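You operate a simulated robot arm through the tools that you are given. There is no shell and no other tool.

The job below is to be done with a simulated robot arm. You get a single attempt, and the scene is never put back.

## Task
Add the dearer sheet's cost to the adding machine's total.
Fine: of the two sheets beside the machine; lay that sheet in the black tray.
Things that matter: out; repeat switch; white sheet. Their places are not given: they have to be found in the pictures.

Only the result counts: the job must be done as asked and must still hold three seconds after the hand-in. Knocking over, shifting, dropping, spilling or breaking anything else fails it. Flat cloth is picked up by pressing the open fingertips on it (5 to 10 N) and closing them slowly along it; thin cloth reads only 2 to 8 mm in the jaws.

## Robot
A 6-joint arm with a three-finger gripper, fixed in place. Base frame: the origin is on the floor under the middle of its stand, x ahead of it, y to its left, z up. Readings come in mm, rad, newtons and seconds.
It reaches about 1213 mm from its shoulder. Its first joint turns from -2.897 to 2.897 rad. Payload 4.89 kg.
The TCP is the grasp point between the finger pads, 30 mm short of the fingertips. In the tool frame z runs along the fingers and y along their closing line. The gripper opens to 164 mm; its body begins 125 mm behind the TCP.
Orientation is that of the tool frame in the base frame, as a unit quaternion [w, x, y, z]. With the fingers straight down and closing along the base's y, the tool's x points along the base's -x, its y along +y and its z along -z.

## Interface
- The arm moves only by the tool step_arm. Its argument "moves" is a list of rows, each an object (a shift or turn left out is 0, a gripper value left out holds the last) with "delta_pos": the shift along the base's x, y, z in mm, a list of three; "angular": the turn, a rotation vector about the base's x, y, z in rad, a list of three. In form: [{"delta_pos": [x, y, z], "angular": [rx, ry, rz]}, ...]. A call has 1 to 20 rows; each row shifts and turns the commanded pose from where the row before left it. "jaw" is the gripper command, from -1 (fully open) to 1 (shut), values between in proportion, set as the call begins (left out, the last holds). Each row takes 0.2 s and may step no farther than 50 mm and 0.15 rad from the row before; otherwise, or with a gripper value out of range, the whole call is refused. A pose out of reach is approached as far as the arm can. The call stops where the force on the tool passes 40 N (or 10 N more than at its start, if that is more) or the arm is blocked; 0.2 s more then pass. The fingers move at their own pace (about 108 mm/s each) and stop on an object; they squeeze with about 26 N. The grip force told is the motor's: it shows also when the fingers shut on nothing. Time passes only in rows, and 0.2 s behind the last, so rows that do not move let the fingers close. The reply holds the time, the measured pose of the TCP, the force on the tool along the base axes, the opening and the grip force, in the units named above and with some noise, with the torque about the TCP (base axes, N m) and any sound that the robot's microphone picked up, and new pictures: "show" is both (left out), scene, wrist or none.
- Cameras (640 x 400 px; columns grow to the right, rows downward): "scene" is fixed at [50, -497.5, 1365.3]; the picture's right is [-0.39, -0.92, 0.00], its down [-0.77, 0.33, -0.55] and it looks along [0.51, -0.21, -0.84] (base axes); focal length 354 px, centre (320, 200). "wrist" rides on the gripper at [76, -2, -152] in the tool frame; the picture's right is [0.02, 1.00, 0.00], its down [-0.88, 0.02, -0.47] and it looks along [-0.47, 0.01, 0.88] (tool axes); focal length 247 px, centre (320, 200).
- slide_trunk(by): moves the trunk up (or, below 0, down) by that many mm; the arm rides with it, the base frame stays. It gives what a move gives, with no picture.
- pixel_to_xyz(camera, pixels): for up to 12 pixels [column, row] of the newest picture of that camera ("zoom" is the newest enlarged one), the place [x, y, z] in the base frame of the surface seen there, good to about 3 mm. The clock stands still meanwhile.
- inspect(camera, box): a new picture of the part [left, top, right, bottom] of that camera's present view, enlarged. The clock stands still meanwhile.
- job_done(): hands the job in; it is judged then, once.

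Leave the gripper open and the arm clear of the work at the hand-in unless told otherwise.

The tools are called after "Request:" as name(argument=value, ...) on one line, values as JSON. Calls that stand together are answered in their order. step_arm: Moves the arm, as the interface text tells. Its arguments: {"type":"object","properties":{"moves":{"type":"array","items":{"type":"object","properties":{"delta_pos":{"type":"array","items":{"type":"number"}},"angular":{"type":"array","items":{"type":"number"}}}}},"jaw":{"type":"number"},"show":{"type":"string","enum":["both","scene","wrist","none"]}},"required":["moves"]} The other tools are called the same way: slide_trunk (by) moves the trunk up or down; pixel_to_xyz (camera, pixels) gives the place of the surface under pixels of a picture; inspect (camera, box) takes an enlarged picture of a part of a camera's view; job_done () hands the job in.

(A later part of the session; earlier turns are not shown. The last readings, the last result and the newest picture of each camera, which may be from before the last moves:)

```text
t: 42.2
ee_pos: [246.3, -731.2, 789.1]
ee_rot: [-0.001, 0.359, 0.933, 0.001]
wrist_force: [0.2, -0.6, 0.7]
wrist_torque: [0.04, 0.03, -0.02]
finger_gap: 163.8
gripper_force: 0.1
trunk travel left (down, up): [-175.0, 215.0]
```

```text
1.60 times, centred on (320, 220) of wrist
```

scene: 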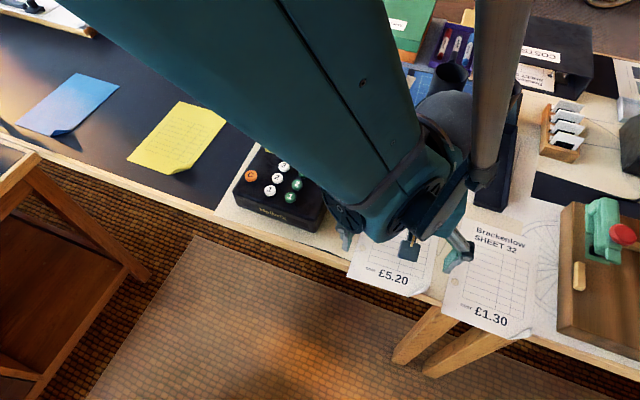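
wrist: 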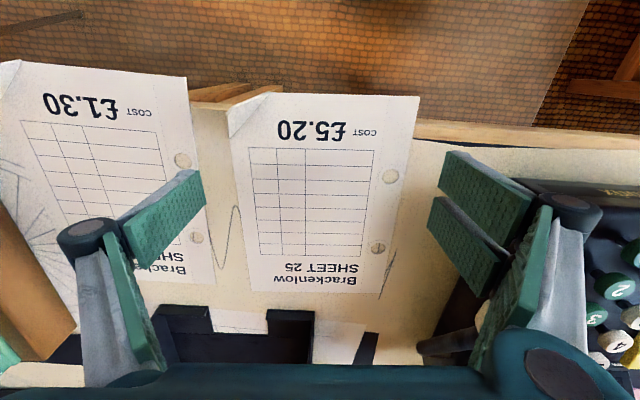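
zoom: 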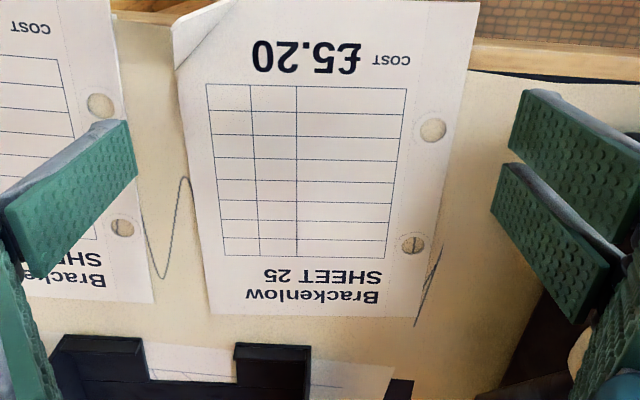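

I'll pre-close to ~155 mm so the right finger keeps clear of SHEET 32, lower to z≈765 and measure the pads against the sheet edges.

Request:
step_arm(moves=[{"delta_pos": [0, 0, -12]}, {"delta_pos": [0, 0, -12]}, {}, {}], jaw=-0.89, show="wrist")

Request:
inspect(camera="wrist", box=[120, 100, 520, 340])

Request:
pixel_to_xyz(camera="zoom", pixels=[[133, 125], [138, 150], [143, 172], [515, 100], [510, 140], [500, 175], [492, 210], [190, 110], [195, 160], [460, 110], [450, 160], [443, 210]])

```text
t: 43.2
ee_pos: [246.1, -732.2, 767.1]
ee_rot: [0.0, 0.36, 0.933, 0.0]
wrist_force: [-0.6, -0.3, 0.6]
wrist_torque: [0.0, 0.02, 0.02]
finger_gap: 155.0
gripper_force: 0.0
trunk travel left (down, up): [-175.0, 215.0]
```

wrist: 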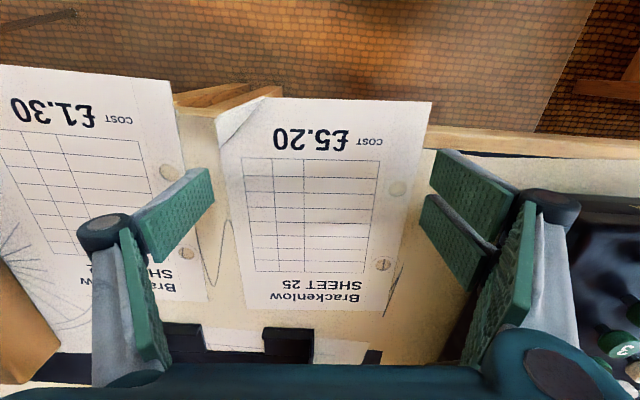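

```text
1.60 times, centred on (320, 220) of wrist
```

zoom: 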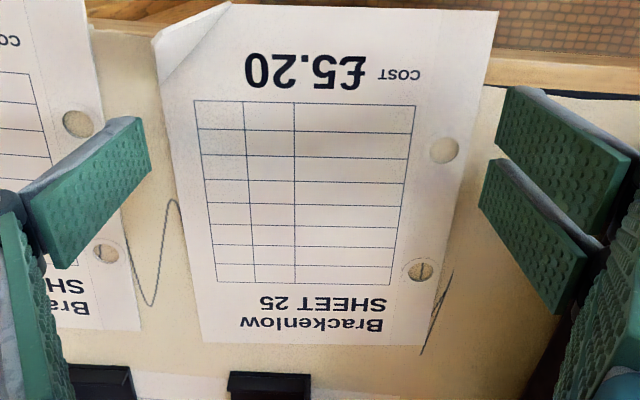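

```text
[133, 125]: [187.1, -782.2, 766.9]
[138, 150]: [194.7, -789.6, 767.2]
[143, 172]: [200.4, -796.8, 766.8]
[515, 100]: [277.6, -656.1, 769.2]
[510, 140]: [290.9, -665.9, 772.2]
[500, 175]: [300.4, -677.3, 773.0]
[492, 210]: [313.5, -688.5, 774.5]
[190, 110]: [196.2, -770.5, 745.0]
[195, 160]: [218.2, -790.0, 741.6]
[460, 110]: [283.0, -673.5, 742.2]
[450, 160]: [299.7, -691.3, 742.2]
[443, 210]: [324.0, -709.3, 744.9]
```

Pads are at 3–5 mm outside each sheet edge, centred. Now I'll lower until the tips lightly touch the desk.

Request:
step_arm(moves=[{"delta_pos": [0, 0, -5]}, {"delta_pos": [0, 0, -4]}, {}], show="none")

```text
t: 44.0
ee_pos: [245.8, -731.5, 758.6]
ee_rot: [0.0, 0.359, 0.933, 0.0]
wrist_force: [-0.3, -0.5, 0.4]
wrist_torque: [0.0, 0.04, -0.01]
finger_gap: 154.9
gripper_force: 0.0
trunk travel left (down, up): [-175.0, 215.0]
```

Request:
step_arm(moves=[{"delta_pos": [0, 0, -2]}, {"delta_pos": [0, 0, -2]}, {}], show="none")

```text
t: 44.8
ee_pos: [244.6, -731.6, 754.6]
ee_rot: [0.0, 0.359, 0.933, 0.0]
wrist_force: [0.3, -0.2, -0.1]
wrist_torque: [-0.01, 0.02, -0.01]
finger_gap: 154.8
gripper_force: 0.0
trunk travel left (down, up): [-175.0, 215.0]
```

Request:
step_arm(moves=[{"delta_pos": [0, 0, -1.5]}, {"delta_pos": [0, 0, -1]}, {}], show="wrist")

Request:
inspect(camera="wrist", box=[120, 100, 520, 340])

```text
t: 45.6
ee_pos: [244.7, -731.2, 752.9]
ee_rot: [0.0, 0.359, 0.933, 0.0]
wrist_force: [-0.6, -0.8, -0.3]
wrist_torque: [-0.01, 0.01, 0.02]
finger_gap: 154.8
gripper_force: 0.0
trunk travel left (down, up): [-175.0, 215.0]
```

wrist: 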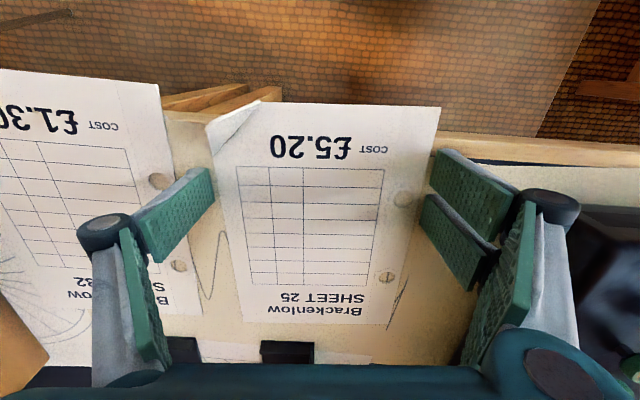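

```text
1.60 times, centred on (320, 220) of wrist
```

zoom: 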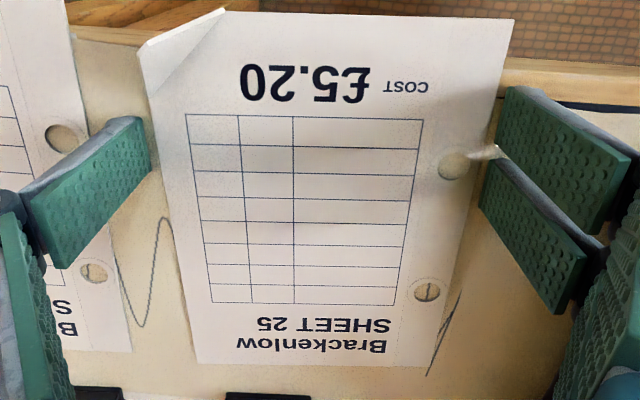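

No contact yet at 752.9. I'll continue in 1 mm steps.

Request:
step_arm(moves=[{"delta_pos": [0, 0, -1]}, {"delta_pos": [0, 0, -1]}, {}], show="none")

```text
t: 46.4
ee_pos: [244.6, -732.3, 750.0]
ee_rot: [0.0, 0.359, 0.933, -0.001]
wrist_force: [0.0, 0.4, 4.5]
wrist_torque: [0.02, -0.01, -0.03]
finger_gap: 155.5
gripper_force: 1.0
trunk travel left (down, up): [-175.0, 215.0]
```

Contact at z=750 (4.5 N). I'll raise 2 mm to allow for the tips dropping as they close, and close to ~150 mm.

Request:
step_arm(moves=[{"delta_pos": [0, 0, 2]}, {}], jaw=-0.83, show="none")

```text
t: 47.0
ee_pos: [244.9, -732.4, 752.0]
ee_rot: [0.001, 0.36, 0.933, 0.0]
wrist_force: [-0.5, -0.4, 0.5]
wrist_torque: [-0.03, 0.01, 0.02]
finger_gap: 150.3
gripper_force: 0.2
trunk travel left (down, up): [-175.0, 215.0]
```

Tips are just at the desk. I'll close further to ~146 mm while raising 0.7 mm.

Request:
step_arm(moves=[{"delta_pos": [0, 0, 0.7]}, {}], jaw=-0.78, show="wrist")

Request:
inspect(camera="wrist", box=[120, 100, 520, 340])

```text
t: 47.6
ee_pos: [245.3, -731.3, 754.1]
ee_rot: [0.0, 0.359, 0.933, 0.0]
wrist_force: [-2.5, 1.4, 7.4]
wrist_torque: [-0.33, 0.44, -0.21]
finger_gap: 148.7
gripper_force: 3.0
trunk travel left (down, up): [-175.0, 215.0]
```

wrist: 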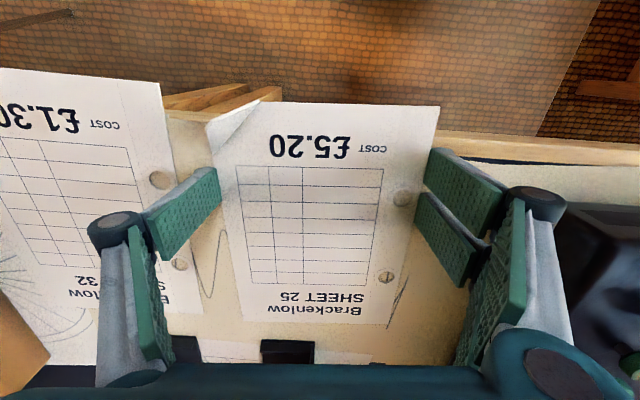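

```text
1.60 times, centred on (320, 220) of wrist
```

zoom: 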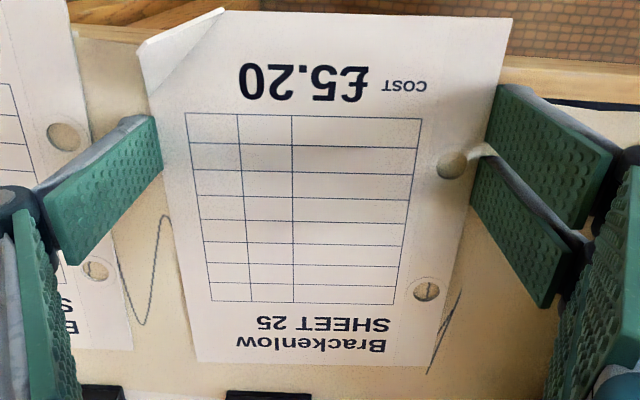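

The jaws stopped at 148.7 mm with grip force building: both pads touch the sheet's edges. I'll command a tighter close step by step.

Request:
step_arm(moves=[{}, {}], jaw=-0.7, show="none")

```text
t: 48.2
ee_pos: [245.5, -731.5, 753.3]
ee_rot: [0.001, 0.359, 0.933, 0.0]
wrist_force: [5.9, 2.2, 31.3]
wrist_torque: [-1.41, 1.34, 0.27]
finger_gap: 146.0
gripper_force: 26.5
trunk travel left (down, up): [-175.0, 215.0]
```

Gap holds at 146 mm with 26.5 N grip: a rigid hold. The tips press the desk with 31 N, so I'll ease up by 1.5 mm and look.

Request:
step_arm(moves=[{"delta_pos": [0, 0, 1]}, {"delta_pos": [0, 0, 1]}, {}], show="wrist")

Request:
inspect(camera="wrist", box=[120, 100, 520, 340])

```text
t: 49.0
ee_pos: [245.1, -731.4, 755.5]
ee_rot: [0.001, 0.359, 0.933, 0.001]
wrist_force: [6.2, 6.2, 26.1]
wrist_torque: [-1.28, 1.13, -0.03]
finger_gap: 142.1
gripper_force: 25.5
trunk travel left (down, up): [-175.0, 215.0]
```

wrist: 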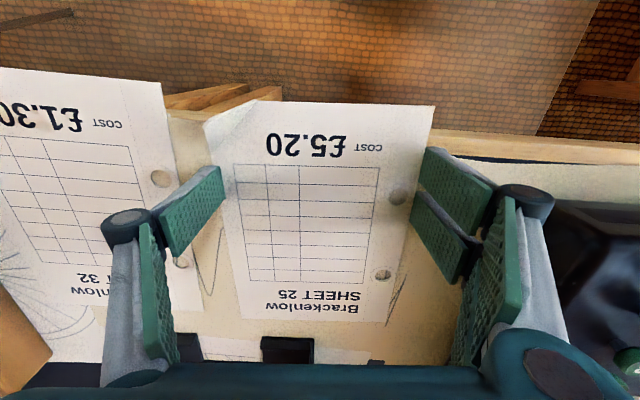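

```text
1.60 times, centred on (320, 220) of wrist
```

zoom: 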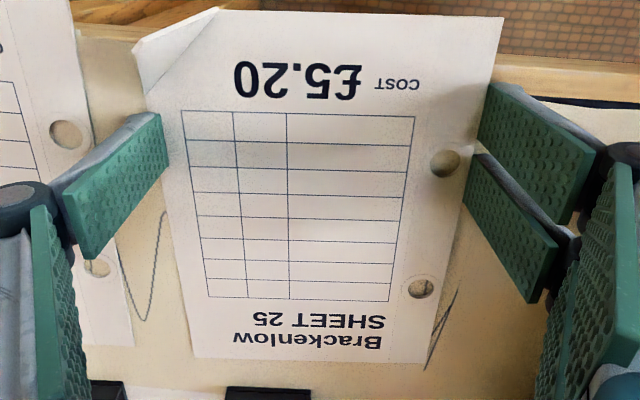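

The gap reading is 142 mm, still 26 N on the desk. I'll raise another 3 mm slowly and check whether the sheet comes along.

Request:
step_arm(moves=[{"delta_pos": [0, 0, 1]}, {"delta_pos": [0, 0, 1]}, {"delta_pos": [0, 0, 1]}, {}], show="wrist")

Request:
inspect(camera="wrist", box=[120, 100, 520, 340])

Request:
pixel_to_xyz(camera="zoom", pixels=[[180, 140], [190, 220], [205, 340], [470, 100], [450, 200], [430, 320], [300, 30], [300, 180], [300, 350], [165, 60], [480, 30], [330, 250]])

```text
t: 50.0
ee_pos: [244.7, -732.3, 758.1]
ee_rot: [0.001, 0.359, 0.933, 0.0]
wrist_force: [-0.2, -0.6, 0.2]
wrist_torque: [-0.01, -0.02, -0.01]
finger_gap: 139.5
gripper_force: 0.7
trunk travel left (down, up): [-175.0, 215.0]
```

wrist: 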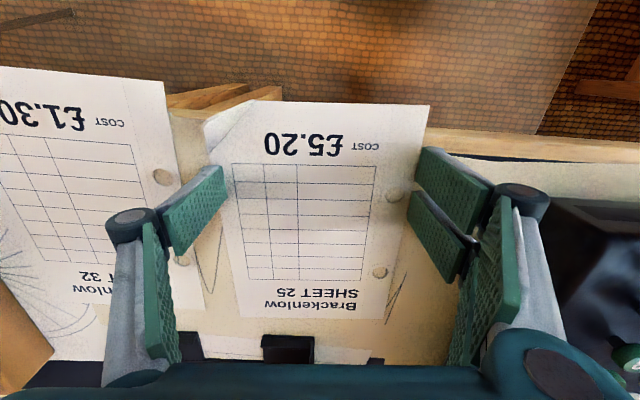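

```text
1.60 times, centred on (320, 220) of wrist
```

zoom: 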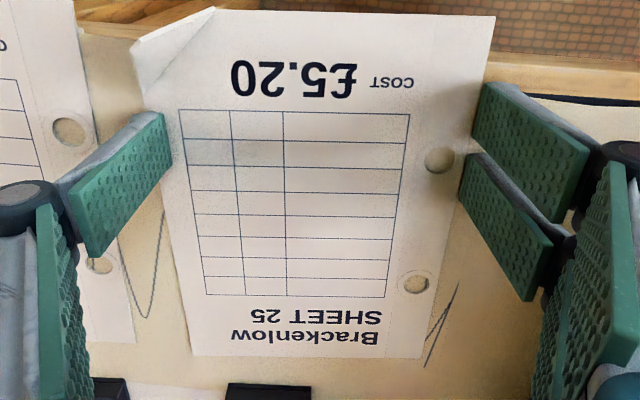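

```text
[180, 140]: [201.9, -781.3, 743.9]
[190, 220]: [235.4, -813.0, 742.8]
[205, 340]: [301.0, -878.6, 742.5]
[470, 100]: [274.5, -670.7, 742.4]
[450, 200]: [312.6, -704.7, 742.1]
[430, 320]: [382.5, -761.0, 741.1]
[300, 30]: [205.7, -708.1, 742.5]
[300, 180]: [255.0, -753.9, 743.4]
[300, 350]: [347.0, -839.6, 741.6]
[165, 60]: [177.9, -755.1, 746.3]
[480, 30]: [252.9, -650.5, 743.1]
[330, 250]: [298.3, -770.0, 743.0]
```

The sheet slipped out (grip fell to 0.7 N) and lies flat again, shifted only a few mm, so edge gripping is too weak. The sheet's bottom edge overhangs the desk edge, so a pinch with one finger above and one below is better. I'll rise and measure the overhang and the desk edge.

Request:
step_arm(moves=[{"delta_pos": [0, 0, 20]}, {"delta_pos": [0, 0, 40]}, {"delta_pos": [0, 0, 45]}, {"delta_pos": [0, 0, 45]}, {}], jaw=1, show="both")

Request:
inspect(camera="wrist", box=[150, 70, 450, 250])

Request:
inspect(camera="scene", box=[320, 240, 450, 320])

```text
t: 51.2
ee_pos: [243.5, -731.7, 906.6]
ee_rot: [-0.001, 0.359, 0.933, 0.0]
wrist_force: [-0.5, 1.0, 0.7]
wrist_torque: [-0.04, 0.0, 0.02]
finger_gap: 0.0
gripper_force: 26.3
trunk travel left (down, up): [-175.0, 215.0]
```

scene: 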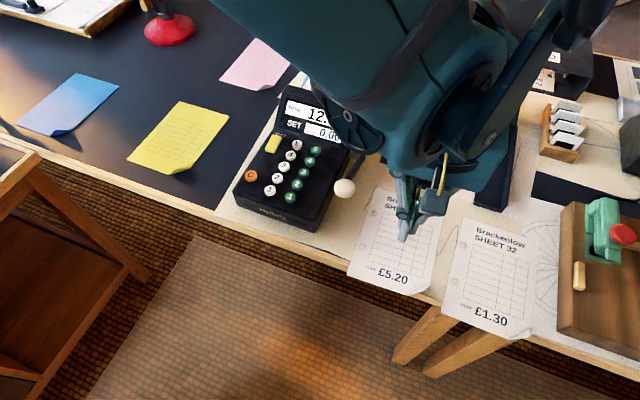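
wrist: 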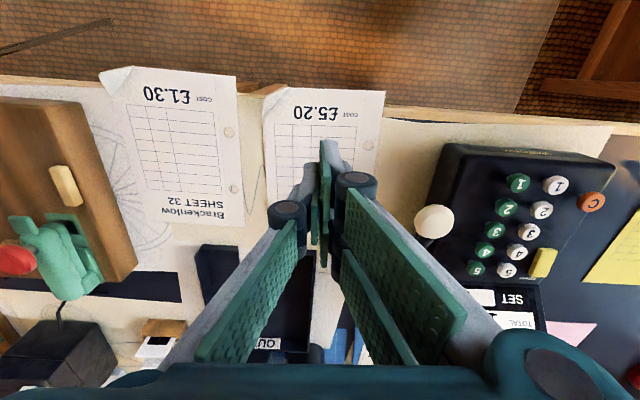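

```text
2.13 times, centred on (300, 160) of wrist
```

zoom: 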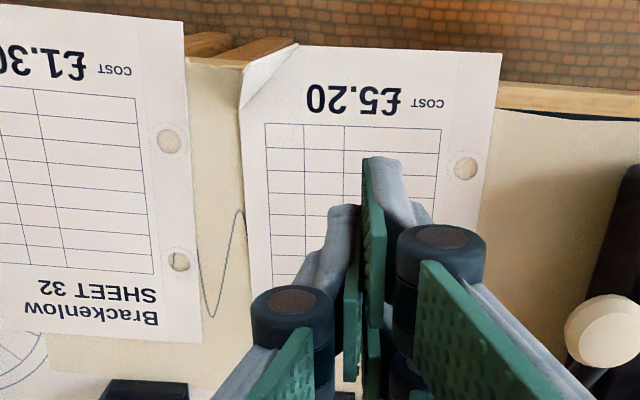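

```text
4.92 times, centred on (385, 280) of scene
```

zoom: 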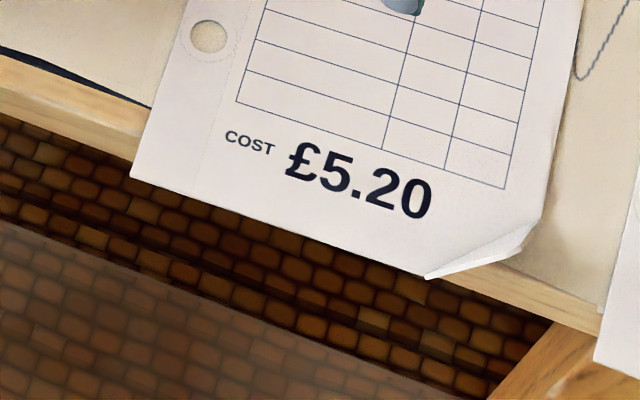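

I'll sample the desk's front strip on both sides of the sheet and the sheet's bottom edge and flap in this enlarged picture.

Request:
pixel_to_xyz(camera="zoom", pixels=[[60, 90], [60, 104], [60, 112], [60, 122], [120, 110], [120, 130], [120, 140], [570, 290], [570, 305], [570, 315], [540, 275], [540, 300]])

Request:
pixel_to_xyz(camera="zoom", pixels=[[135, 174], [200, 195], [300, 230], [400, 264], [430, 274], [480, 262], [518, 248], [525, 236], [540, 212], [470, 255], [545, 190], [500, 245]])

```text
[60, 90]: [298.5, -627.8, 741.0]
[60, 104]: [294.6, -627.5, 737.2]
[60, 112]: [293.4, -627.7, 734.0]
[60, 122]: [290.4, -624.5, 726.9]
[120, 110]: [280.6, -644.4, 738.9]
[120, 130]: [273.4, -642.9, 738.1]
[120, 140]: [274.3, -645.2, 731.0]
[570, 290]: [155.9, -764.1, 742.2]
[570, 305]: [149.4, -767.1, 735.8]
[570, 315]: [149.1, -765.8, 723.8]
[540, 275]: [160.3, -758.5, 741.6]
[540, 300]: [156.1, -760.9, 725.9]
```

```text
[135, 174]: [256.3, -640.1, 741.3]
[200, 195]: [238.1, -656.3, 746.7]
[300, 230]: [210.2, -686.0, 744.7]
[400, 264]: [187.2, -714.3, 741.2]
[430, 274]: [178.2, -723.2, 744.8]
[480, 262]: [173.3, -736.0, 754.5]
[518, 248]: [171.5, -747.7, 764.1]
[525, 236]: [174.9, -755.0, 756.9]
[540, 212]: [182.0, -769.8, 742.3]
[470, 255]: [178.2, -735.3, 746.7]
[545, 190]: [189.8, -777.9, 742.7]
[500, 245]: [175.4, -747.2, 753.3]
```

Desk edge runs just under the sheet's bottom margin (overhang only ~11–17 mm), but the bent-up corner flap stands up to z≈760 right at the desk edge, a good handle for a pinch from above. I'll zoom in on the flap from the wrist camera.

Request:
inspect(camera="wrist", box=[245, 75, 305, 130])

Request:
pixel_to_xyz(camera="zoom", pixels=[[190, 260], [215, 190], [260, 130], [310, 85], [380, 80], [330, 150], [280, 210], [240, 250], [300, 130], [350, 100], [180, 220], [420, 150]])

```text
7.27 times, centred on (275, 102) of wrist
```

zoom: 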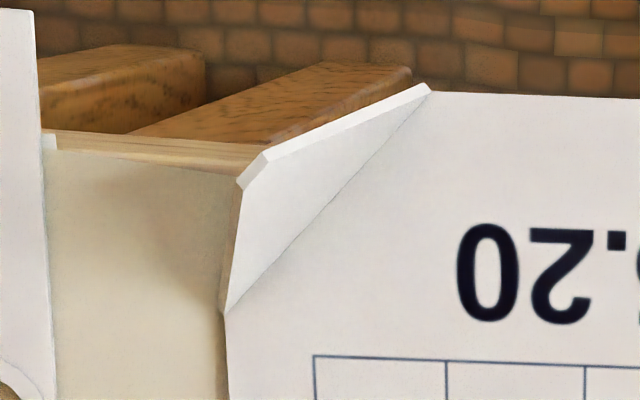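

```text
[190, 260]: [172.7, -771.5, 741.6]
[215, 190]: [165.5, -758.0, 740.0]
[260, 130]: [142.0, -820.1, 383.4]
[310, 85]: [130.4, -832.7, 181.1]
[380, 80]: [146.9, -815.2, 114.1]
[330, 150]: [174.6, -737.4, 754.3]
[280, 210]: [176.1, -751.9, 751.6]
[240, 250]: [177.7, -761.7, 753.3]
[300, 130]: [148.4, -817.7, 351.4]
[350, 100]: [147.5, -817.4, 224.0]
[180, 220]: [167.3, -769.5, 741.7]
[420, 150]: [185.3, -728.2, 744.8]
```

Request:
pixel_to_xyz(camera="zoom", pixels=[[258, 175], [252, 178], [268, 165], [250, 200], [240, 230], [232, 280], [228, 310], [300, 150], [340, 130], [380, 112], [425, 92], [275, 250]])

Request:
pixel_to_xyz(camera="zoom", pixels=[[300, 240], [350, 185], [262, 275], [400, 125], [320, 175], [290, 185], [270, 215], [255, 240], [300, 200], [340, 155], [370, 130], [260, 200]])

```text
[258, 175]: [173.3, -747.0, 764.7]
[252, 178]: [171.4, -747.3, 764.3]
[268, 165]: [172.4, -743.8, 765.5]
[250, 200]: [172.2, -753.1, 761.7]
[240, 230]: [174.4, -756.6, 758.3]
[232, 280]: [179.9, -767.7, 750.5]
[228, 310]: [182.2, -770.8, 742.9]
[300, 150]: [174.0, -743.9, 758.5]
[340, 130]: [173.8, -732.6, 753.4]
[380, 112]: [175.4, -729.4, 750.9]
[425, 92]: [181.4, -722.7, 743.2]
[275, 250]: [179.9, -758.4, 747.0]
```

```text
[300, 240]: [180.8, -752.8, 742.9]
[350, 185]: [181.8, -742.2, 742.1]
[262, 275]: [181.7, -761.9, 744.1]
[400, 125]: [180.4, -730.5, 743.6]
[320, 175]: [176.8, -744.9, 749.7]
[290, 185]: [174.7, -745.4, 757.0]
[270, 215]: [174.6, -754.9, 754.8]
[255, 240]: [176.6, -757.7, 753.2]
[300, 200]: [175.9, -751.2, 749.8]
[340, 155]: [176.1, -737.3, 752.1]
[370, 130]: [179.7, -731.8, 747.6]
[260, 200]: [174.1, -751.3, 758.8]
```

The flap is a stiff triangle: fold along x≈181.5 from y=−723 to −771, apex at (172.5, −746.5, 764.5), leaning 23° outward. I'll pinch it from above: yaw to −89°, tilt 22.7° to match the flap, jaw ~24 mm, and hover along the approach line.

Request:
step_arm(moves=[{"delta_pos": [0, 0, 0], "angular": [0, 0, -0.1172]}, {"delta_pos": [-10, 0, 0], "angular": [0, 0, -0.1172]}, {"delta_pos": [-10, 0, 0], "angular": [0, 0, -0.1172]}, {"delta_pos": [-10, -2, 0], "angular": [0, 0, -0.1172]}, {"delta_pos": [-10, -2, 0], "angular": [0, 0, -0.1172]}, {"delta_pos": [-10, -2, 0], "angular": [0, 0, -0.1172]}, {"delta_pos": [-10, -2, 0], "angular": [0, 0, -0.1172]}, {"delta_pos": [-13, -2, 0], "angular": [0, -0.132, 0]}, {"delta_pos": [-13, -2, 0], "angular": [0, -0.132, 0]}, {"delta_pos": [-13, -1, 0], "angular": [0, -0.132, 0]}, {}, {}], jaw=0.7, show="both")

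Request:
inspect(camera="wrist", box=[200, 80, 440, 260])

```text
t: 53.8
ee_pos: [146.3, -746.3, 907.9]
ee_rot: [0.141, 0.688, 0.698, 0.139]
wrist_force: [-0.1, 0.6, -0.3]
wrist_torque: [0.04, -0.07, 0.01]
finger_gap: 24.4
gripper_force: 0.0
trunk travel left (down, up): [-175.0, 215.0]
```

scene: 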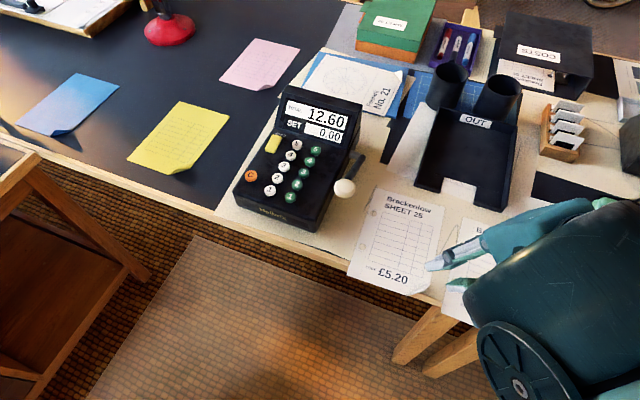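
wrist: 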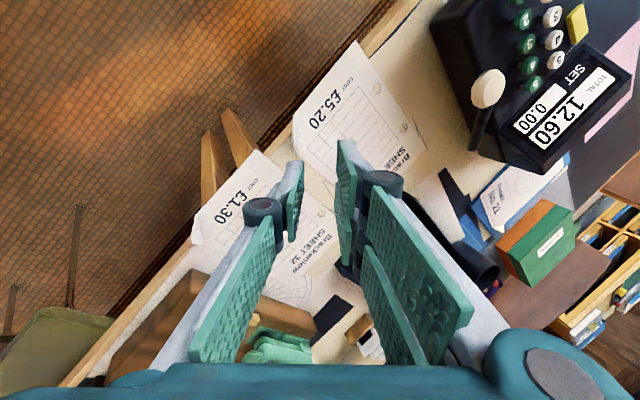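

```text
2.22 times, centred on (320, 170) of wrist
```

zoom: 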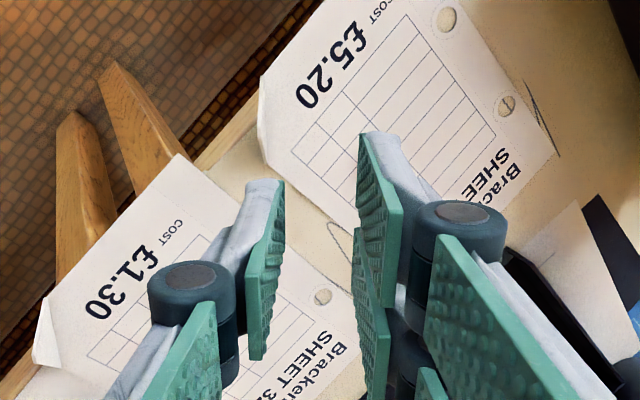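

Pose is right (fingers leaning 23°). I'll come down to the pre-grasp point about 60 mm up the approach line, TCP ≈(144, −745, 829).

Request:
step_arm(moves=[{"delta_pos": [-1, 0.6, -40]}, {"delta_pos": [-1, 0.6, -39]}, {}, {}], show="both")

Request:
inspect(camera="wrist", box=[240, 90, 400, 230])

Request:
inspect(camera="scene", box=[380, 210, 500, 330])

```text
t: 54.8
ee_pos: [145.4, -747.0, 824.9]
ee_rot: [0.14, 0.688, 0.699, 0.138]
wrist_force: [-0.3, -0.5, -0.1]
wrist_torque: [0.06, -0.04, -0.03]
finger_gap: 24.8
gripper_force: 0.1
trunk travel left (down, up): [-175.0, 215.0]
```

scene: 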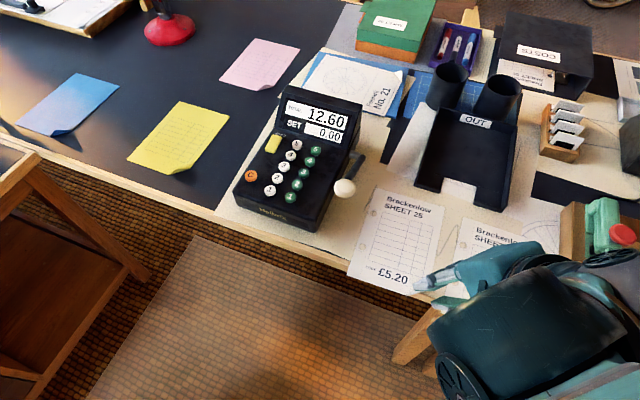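
wrist: 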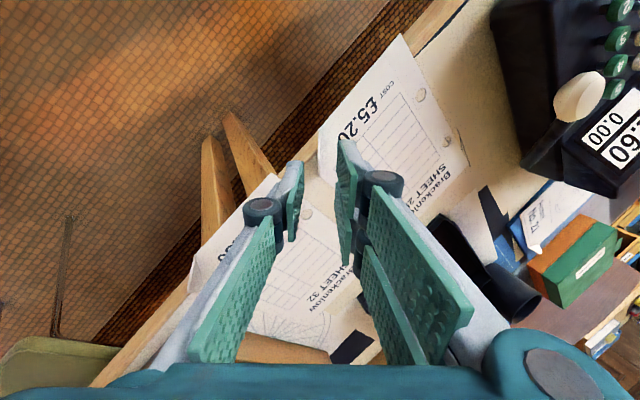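

```text
2.86 times, centred on (320, 160) of wrist
```

zoom: 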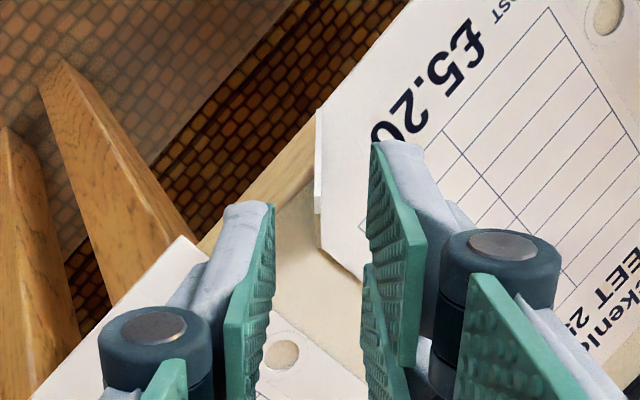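

```text
3.33 times, centred on (440, 270) of scene
```

zoom: 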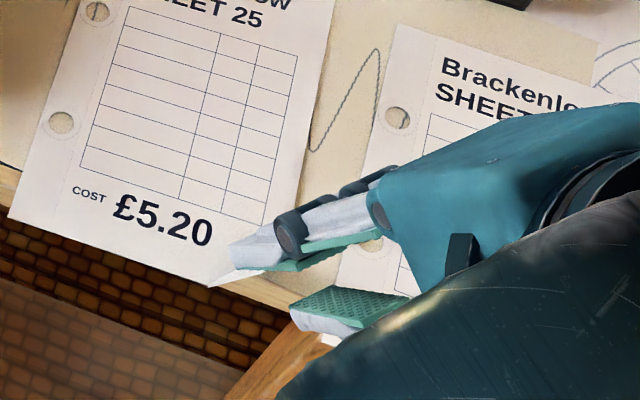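

The flap's edge shows at (320,180) in the enlarged wrist picture, centred between the two pads. I'll advance about 35 mm along the tool axis and check again.

Request:
step_arm(moves=[{"delta_pos": [6, 0.5, -16]}, {"delta_pos": [7, 0.5, -16]}, {}, {}], show="wrist")

Request:
inspect(camera="wrist", box=[240, 90, 400, 230])

Request:
inspect(camera="scene", box=[380, 230, 480, 330])

```text
t: 55.8
ee_pos: [156.6, -743.2, 794.6]
ee_rot: [0.14, 0.688, 0.698, 0.138]
wrist_force: [1.1, -0.3, 0.0]
wrist_torque: [0.02, 0.01, 0.0]
finger_gap: 24.7
gripper_force: 0.1
trunk travel left (down, up): [-175.0, 215.0]
```

wrist: 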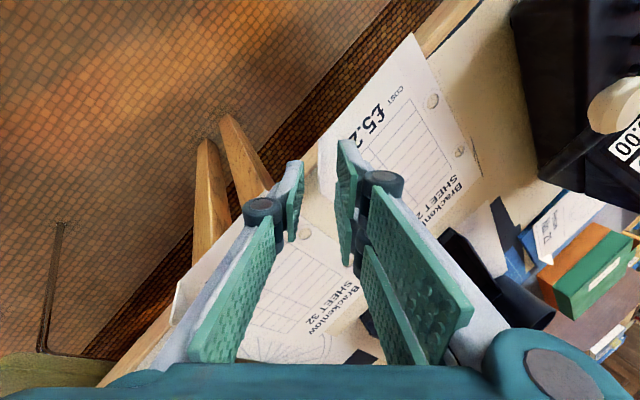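

```text
2.86 times, centred on (320, 160) of wrist
```

zoom: 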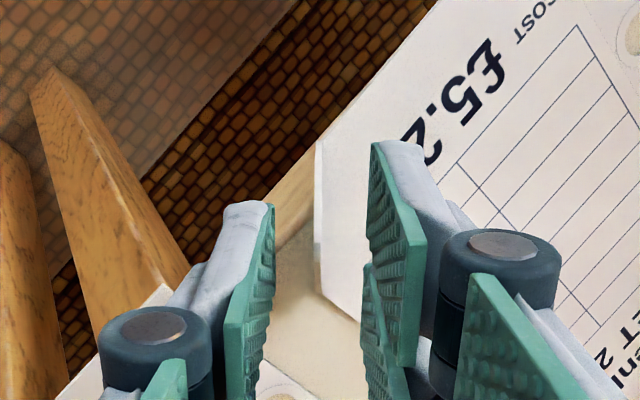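

```text
4.00 times, centred on (430, 280) of scene
```

zoom: 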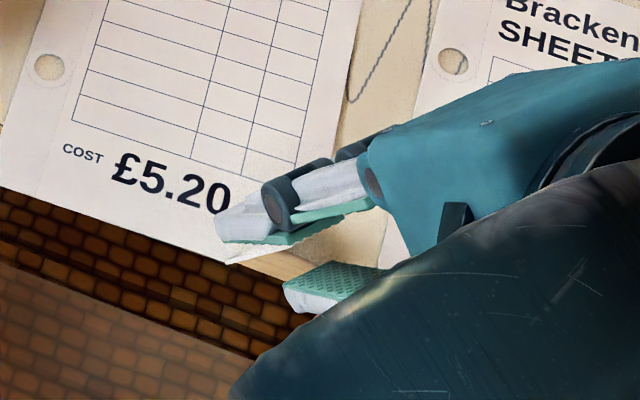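

The flap stays centred between the pads. I'll advance the remaining ~22 mm along the tool axis, watching for contact.

Request:
step_arm(moves=[{"delta_pos": [2.9, 0, -7]}, {"delta_pos": [2.9, 0, -7]}, {"delta_pos": [2.1, 0, -5]}, {}], show="wrist")

Request:
inspect(camera="wrist", box=[240, 90, 400, 230])

Request:
inspect(camera="scene", box=[390, 250, 460, 320])

```text
t: 56.8
ee_pos: [165.3, -743.6, 776.4]
ee_rot: [0.141, 0.688, 0.698, 0.139]
wrist_force: [-0.2, -0.4, 0.3]
wrist_torque: [-0.01, -0.01, 0.0]
finger_gap: 24.6
gripper_force: 0.1
trunk travel left (down, up): [-175.0, 215.0]
```

wrist: 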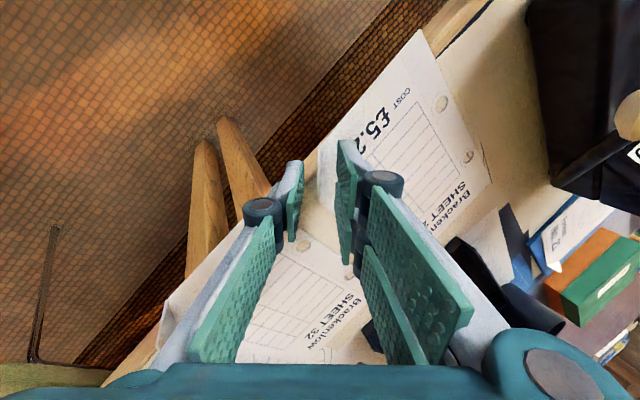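

```text
2.86 times, centred on (320, 160) of wrist
```

zoom: 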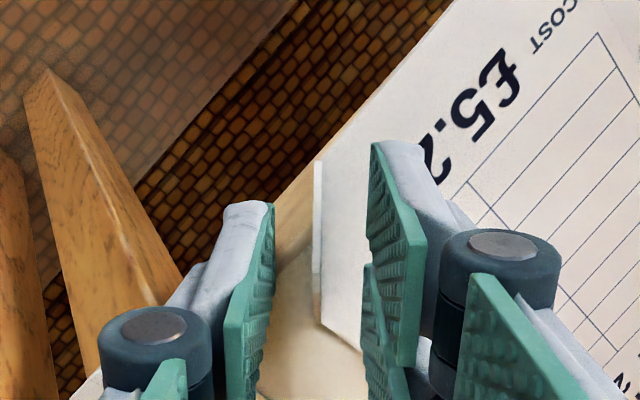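

```text
5.71 times, centred on (425, 285) of scene
```

zoom: 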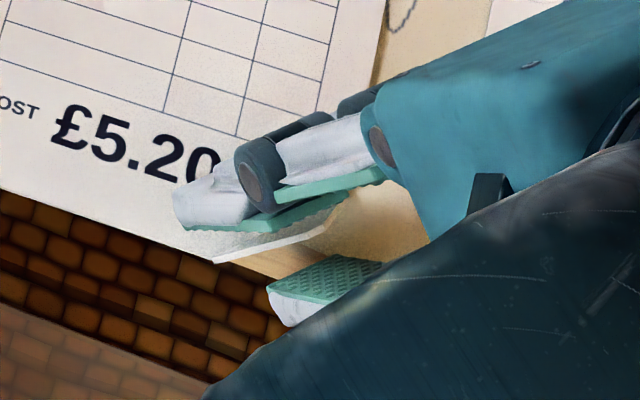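

The flap stands between the pads, tips now near z≈751. I'll go 3 mm deeper and start closing gently.

Request:
step_arm(moves=[{"delta_pos": [1.2, 0.5, -2.8]}, {}], jaw=0.82, show="wrist")

Request:
inspect(camera="wrist", box=[270, 110, 370, 210])

```text
t: 57.4
ee_pos: [167.4, -745.0, 773.3]
ee_rot: [0.14, 0.688, 0.699, 0.138]
wrist_force: [0.0, -0.1, 0.8]
wrist_torque: [-0.01, -0.03, 0.03]
finger_gap: 14.9
gripper_force: 0.0
trunk travel left (down, up): [-175.0, 215.0]
```

wrist: 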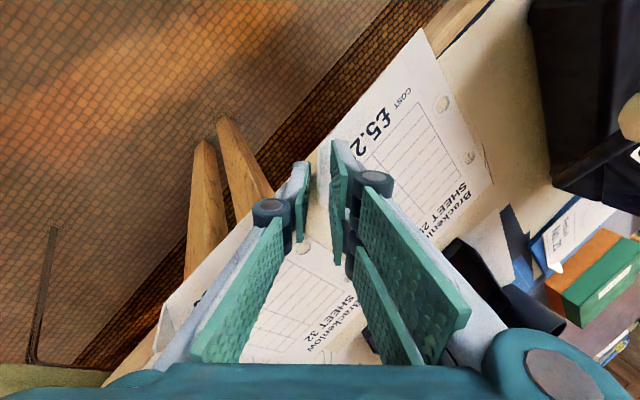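

```text
4.00 times, centred on (320, 160) of wrist
```

zoom: 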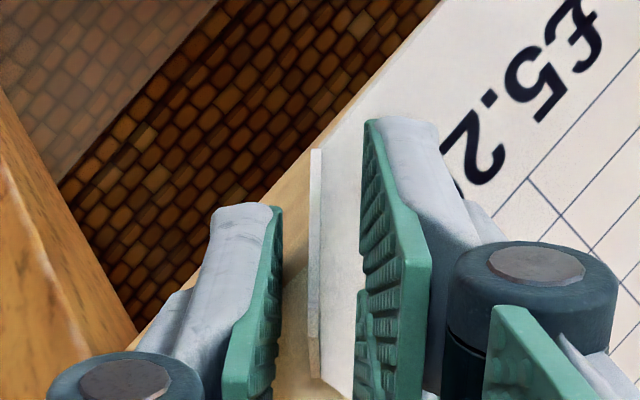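

The flap (white strip at (315,260)) is between the pads, no contact force. I'll close the rest of the way and read the gap.

Request:
step_arm(moves=[{}, {}, {}, {}], jaw=1.0, show="wrist")

Request:
inspect(camera="wrist", box=[270, 110, 370, 210])

```text
t: 58.4
ee_pos: [165.4, -744.7, 774.5]
ee_rot: [0.14, 0.688, 0.698, 0.139]
wrist_force: [0.6, -0.8, 0.3]
wrist_torque: [-0.11, -0.11, 0.1]
finger_gap: 5.9
gripper_force: 25.7
trunk travel left (down, up): [-175.0, 215.0]
```

wrist: 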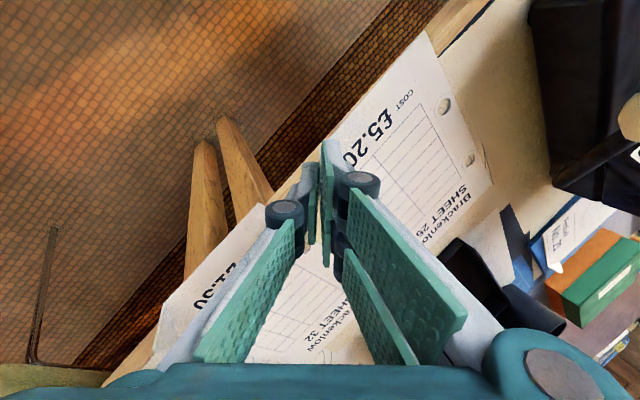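

```text
4.00 times, centred on (320, 160) of wrist
```

zoom: 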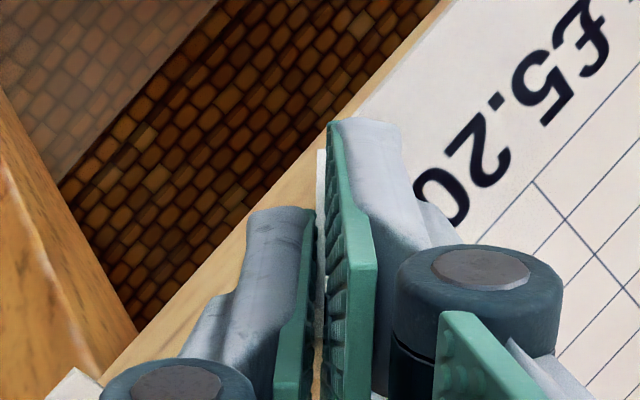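

The gap stopped at 5.9 mm with 25.7 N: the flap is gripped. I'll lift slowly by 15 mm and check that the sheet follows.

Request:
step_arm(moves=[{"delta_pos": [0, 0, 3]}, {"delta_pos": [0, 0, 4]}, {"delta_pos": [0, 0, 4]}, {"delta_pos": [0, 0, 4]}, {}], show="both")

Request:
inspect(camera="scene", box=[340, 170, 480, 320])

```text
t: 59.6
ee_pos: [166.2, -744.8, 789.6]
ee_rot: [0.14, 0.688, 0.698, 0.138]
wrist_force: [0.0, 0.8, -0.8]
wrist_torque: [-0.01, 0.06, 0.04]
finger_gap: 6.0
gripper_force: 25.7
trunk travel left (down, up): [-175.0, 215.0]
```

scene: 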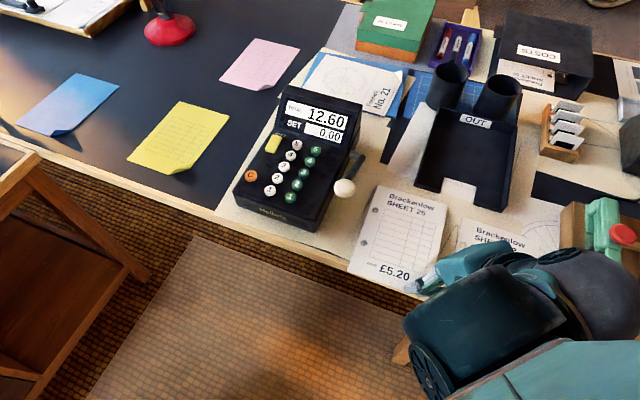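
wrist: 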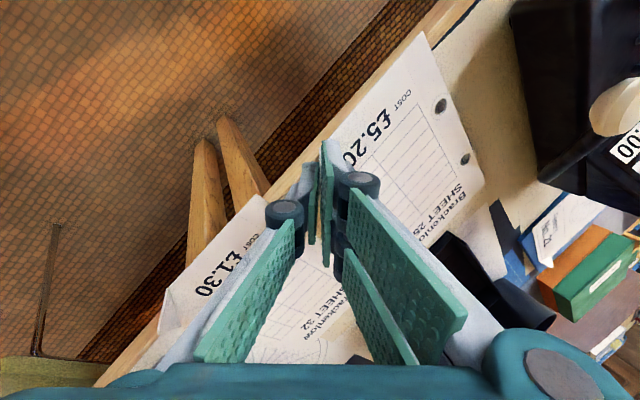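

```text
2.67 times, centred on (410, 245) of scene
```

zoom: 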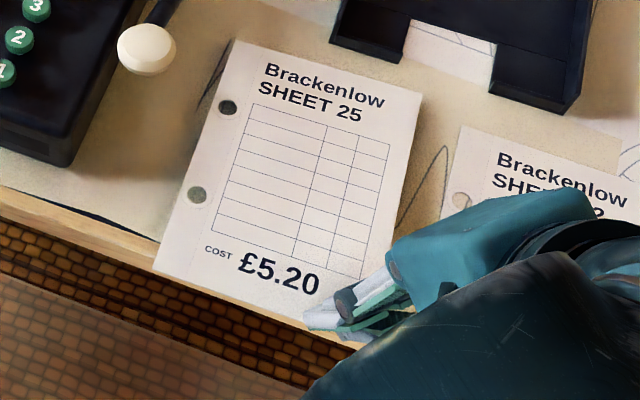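

The sheet is moving with the hand (shadow under it). I'll measure its tilt.

Request:
pixel_to_xyz(camera="zoom", pixels=[[238, 48], [418, 98], [160, 265], [290, 305], [300, 180], [400, 180], [210, 160], [385, 250], [330, 100], [250, 290]])

```text
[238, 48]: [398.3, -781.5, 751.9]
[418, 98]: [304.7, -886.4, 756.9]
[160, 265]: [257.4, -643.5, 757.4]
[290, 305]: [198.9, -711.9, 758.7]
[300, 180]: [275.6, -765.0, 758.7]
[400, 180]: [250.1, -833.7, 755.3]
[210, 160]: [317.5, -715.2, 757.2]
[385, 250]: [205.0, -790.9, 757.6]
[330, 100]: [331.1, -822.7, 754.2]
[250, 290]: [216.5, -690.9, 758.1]
```

The sheet hangs nearly level (z≈752–758), centre ≈(281, −765). Now I'll lift further and measure the tray's inner corners precisely in the scene picture.

Request:
step_arm(moves=[{"delta_pos": [0, 0, 10]}, {"delta_pos": [0, 0, 15]}, {"delta_pos": [0, 0, 20]}, {"delta_pos": [0, 0, 25]}, {"delta_pos": [0, 0, 25]}, {}], show="scene")

Request:
inspect(camera="scene", box=[400, 90, 530, 220])

```text
t: 61.0
ee_pos: [166.2, -744.4, 887.5]
ee_rot: [0.141, 0.688, 0.699, 0.138]
wrist_force: [0.9, -0.2, 0.1]
wrist_torque: [-0.01, 0.04, -0.01]
finger_gap: 5.9
gripper_force: 25.9
trunk travel left (down, up): [-175.0, 215.0]
```

scene: 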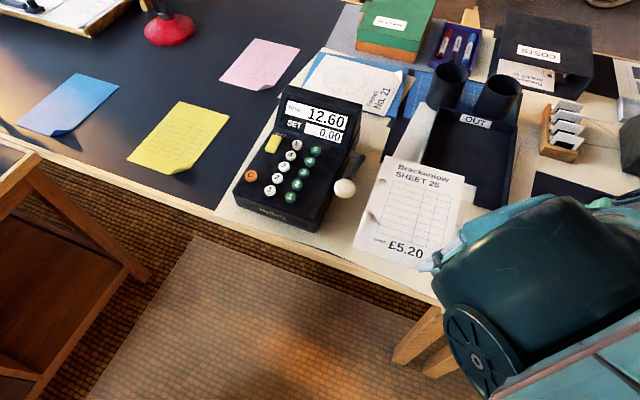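

```text
3.08 times, centred on (465, 155) of scene
```

zoom: 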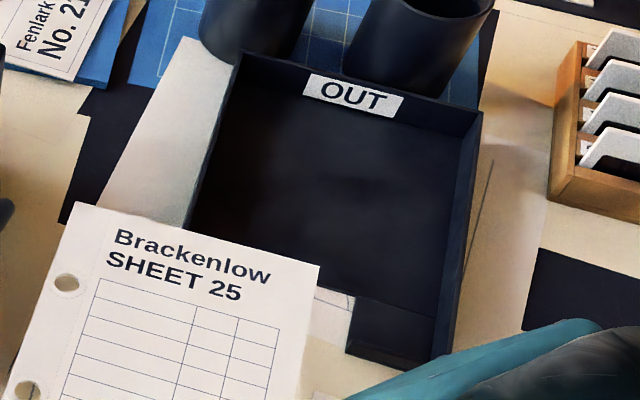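

Request:
pixel_to_xyz(camera="zoom", pixels=[[242, 57], [478, 113], [472, 130], [455, 240], [440, 345], [345, 350], [430, 365], [360, 310], [250, 80], [455, 140], [200, 180], [215, 130]])

Request:
pixel_to_xyz(camera="zoom", pixels=[[395, 325], [360, 335], [430, 315], [355, 300], [420, 340], [470, 180], [300, 90], [410, 120], [260, 110], [330, 200], [72, 210], [316, 268]])

```text
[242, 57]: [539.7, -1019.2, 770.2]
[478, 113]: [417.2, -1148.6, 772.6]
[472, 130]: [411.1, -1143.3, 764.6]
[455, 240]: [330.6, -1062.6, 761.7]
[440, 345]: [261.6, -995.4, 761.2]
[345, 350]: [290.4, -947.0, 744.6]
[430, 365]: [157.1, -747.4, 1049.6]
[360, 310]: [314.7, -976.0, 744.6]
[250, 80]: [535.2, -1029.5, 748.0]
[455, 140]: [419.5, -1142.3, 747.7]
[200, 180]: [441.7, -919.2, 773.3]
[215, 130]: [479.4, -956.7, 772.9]
```

```text
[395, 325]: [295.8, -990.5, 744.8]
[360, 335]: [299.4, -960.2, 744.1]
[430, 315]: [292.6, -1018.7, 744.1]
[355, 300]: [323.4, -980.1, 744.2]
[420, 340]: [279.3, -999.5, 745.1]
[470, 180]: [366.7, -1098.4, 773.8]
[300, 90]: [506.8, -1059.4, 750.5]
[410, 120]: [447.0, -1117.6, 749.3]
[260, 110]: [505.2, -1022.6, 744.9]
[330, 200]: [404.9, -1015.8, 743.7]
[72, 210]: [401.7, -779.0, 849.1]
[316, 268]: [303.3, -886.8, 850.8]
```

The tray's inside spans about 174 × 228 mm with centre ≈(398.5, −1003); the sheet needs −2.5° of yaw and a move of about (+118, −233). I'll raise 20 mm more and carry it over the tray smoothly.

Request:
step_arm(moves=[{"delta_pos": [0, 0, 10]}, {"delta_pos": [0, 0, 10]}, {"delta_pos": [8, -16, 0], "angular": [0, 0, -0.011]}, {"delta_pos": [14, -28, 0], "angular": [0, 0, -0.011]}, {"delta_pos": [18, -36, 0], "angular": [0, 0, -0.011]}, {"delta_pos": [18, -36, 0], "angular": [0, 0, -0.011]}, {"delta_pos": [18, -36, 0]}, {"delta_pos": [18, -36, 0]}, {"delta_pos": [14, -28, 0]}, {"delta_pos": [10.4, -17.3, 0]}, {}, {}], show="both")

Request:
inspect(camera="scene", box=[390, 50, 550, 220])

```text
t: 63.6
ee_pos: [285.2, -976.5, 903.8]
ee_rot: [0.143, 0.704, 0.682, 0.135]
wrist_force: [-0.1, 0.2, -0.1]
wrist_torque: [0.02, 0.06, -0.01]
finger_gap: 5.9
gripper_force: 25.8
trunk travel left (down, up): [-175.0, 215.0]
```

scene: 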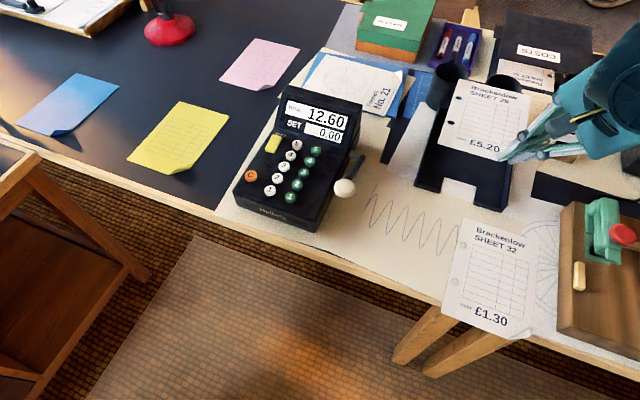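
wrist: 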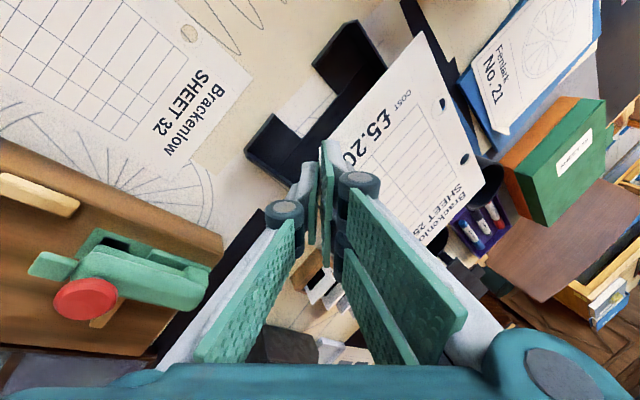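

```text
2.35 times, centred on (470, 135) of scene
```

zoom: 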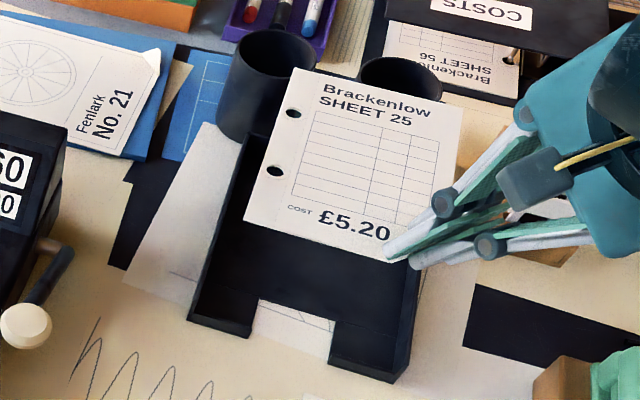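

The sheet hovers over the tray. I'll measure its corners and edges to fine-tune the position and yaw.

Request:
pixel_to_xyz(camera="zoom", pixels=[[297, 74], [457, 102], [249, 215], [380, 252], [350, 160], [275, 140], [445, 170], [430, 200], [315, 238], [375, 87], [285, 110], [262, 175]])

Request:
pixel_to_xyz(camera="zoom", pixels=[[192, 320], [247, 334], [330, 362], [392, 380], [410, 290], [200, 290], [225, 230], [405, 340], [240, 300], [350, 330], [275, 38], [400, 65]])

```text
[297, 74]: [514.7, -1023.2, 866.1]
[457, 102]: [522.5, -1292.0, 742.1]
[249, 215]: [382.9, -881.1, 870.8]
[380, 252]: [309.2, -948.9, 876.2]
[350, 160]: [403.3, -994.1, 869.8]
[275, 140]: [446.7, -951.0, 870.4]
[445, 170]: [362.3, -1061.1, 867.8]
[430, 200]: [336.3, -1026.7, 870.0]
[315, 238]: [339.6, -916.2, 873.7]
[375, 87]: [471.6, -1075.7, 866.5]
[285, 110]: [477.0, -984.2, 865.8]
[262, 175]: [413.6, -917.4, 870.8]
```

```text
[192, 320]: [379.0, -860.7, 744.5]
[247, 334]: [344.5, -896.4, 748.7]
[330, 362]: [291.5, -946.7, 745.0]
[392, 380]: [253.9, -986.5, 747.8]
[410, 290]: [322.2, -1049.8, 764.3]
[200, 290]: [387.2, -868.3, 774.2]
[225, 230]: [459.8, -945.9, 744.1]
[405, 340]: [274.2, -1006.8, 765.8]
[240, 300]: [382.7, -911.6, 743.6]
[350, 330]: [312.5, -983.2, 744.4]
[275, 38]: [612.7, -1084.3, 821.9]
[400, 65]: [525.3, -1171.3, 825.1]
```

I'll enlarge the sheet further for a more accurate reading of its edges.

Request:
inspect(camera="scene", box=[430, 70, 540, 170])

```text
4.00 times, centred on (485, 120) of scene
```

zoom: 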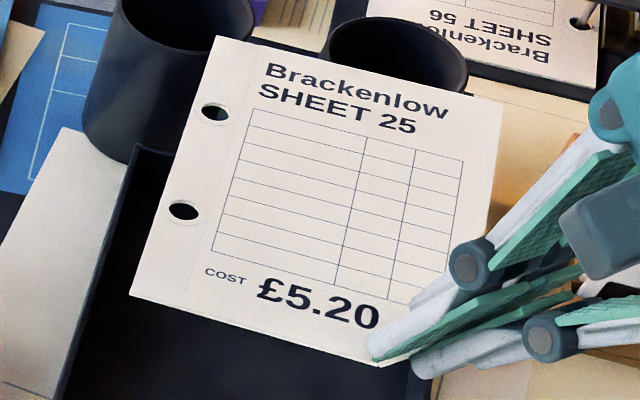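

Request:
pixel_to_xyz(camera="zoom", pixels=[[218, 42], [202, 90], [186, 138], [170, 185], [154, 232], [138, 280], [136, 292], [180, 305], [225, 318], [270, 332], [315, 345], [358, 356]])

Request:
pixel_to_xyz(camera="zoom", pixels=[[235, 42], [290, 55], [345, 68], [400, 80], [450, 92], [495, 103], [498, 115], [490, 160], [480, 210], [300, 180], [250, 120], [400, 250]])

```text
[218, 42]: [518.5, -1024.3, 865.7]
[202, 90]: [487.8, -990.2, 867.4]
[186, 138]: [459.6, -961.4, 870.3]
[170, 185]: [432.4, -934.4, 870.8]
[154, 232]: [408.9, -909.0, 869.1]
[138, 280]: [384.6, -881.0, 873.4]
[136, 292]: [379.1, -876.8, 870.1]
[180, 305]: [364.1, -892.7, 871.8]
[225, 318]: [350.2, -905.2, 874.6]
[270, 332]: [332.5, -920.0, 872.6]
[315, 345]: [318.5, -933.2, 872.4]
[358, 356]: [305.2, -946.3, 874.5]
```

```text
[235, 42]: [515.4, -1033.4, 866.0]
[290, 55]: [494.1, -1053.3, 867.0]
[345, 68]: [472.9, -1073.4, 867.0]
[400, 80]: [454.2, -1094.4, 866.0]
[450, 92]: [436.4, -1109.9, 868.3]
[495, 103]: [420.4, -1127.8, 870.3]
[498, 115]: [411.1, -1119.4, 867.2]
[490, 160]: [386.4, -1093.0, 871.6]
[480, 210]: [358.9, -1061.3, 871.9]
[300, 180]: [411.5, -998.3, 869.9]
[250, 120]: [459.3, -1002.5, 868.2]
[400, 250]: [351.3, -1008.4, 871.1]
```

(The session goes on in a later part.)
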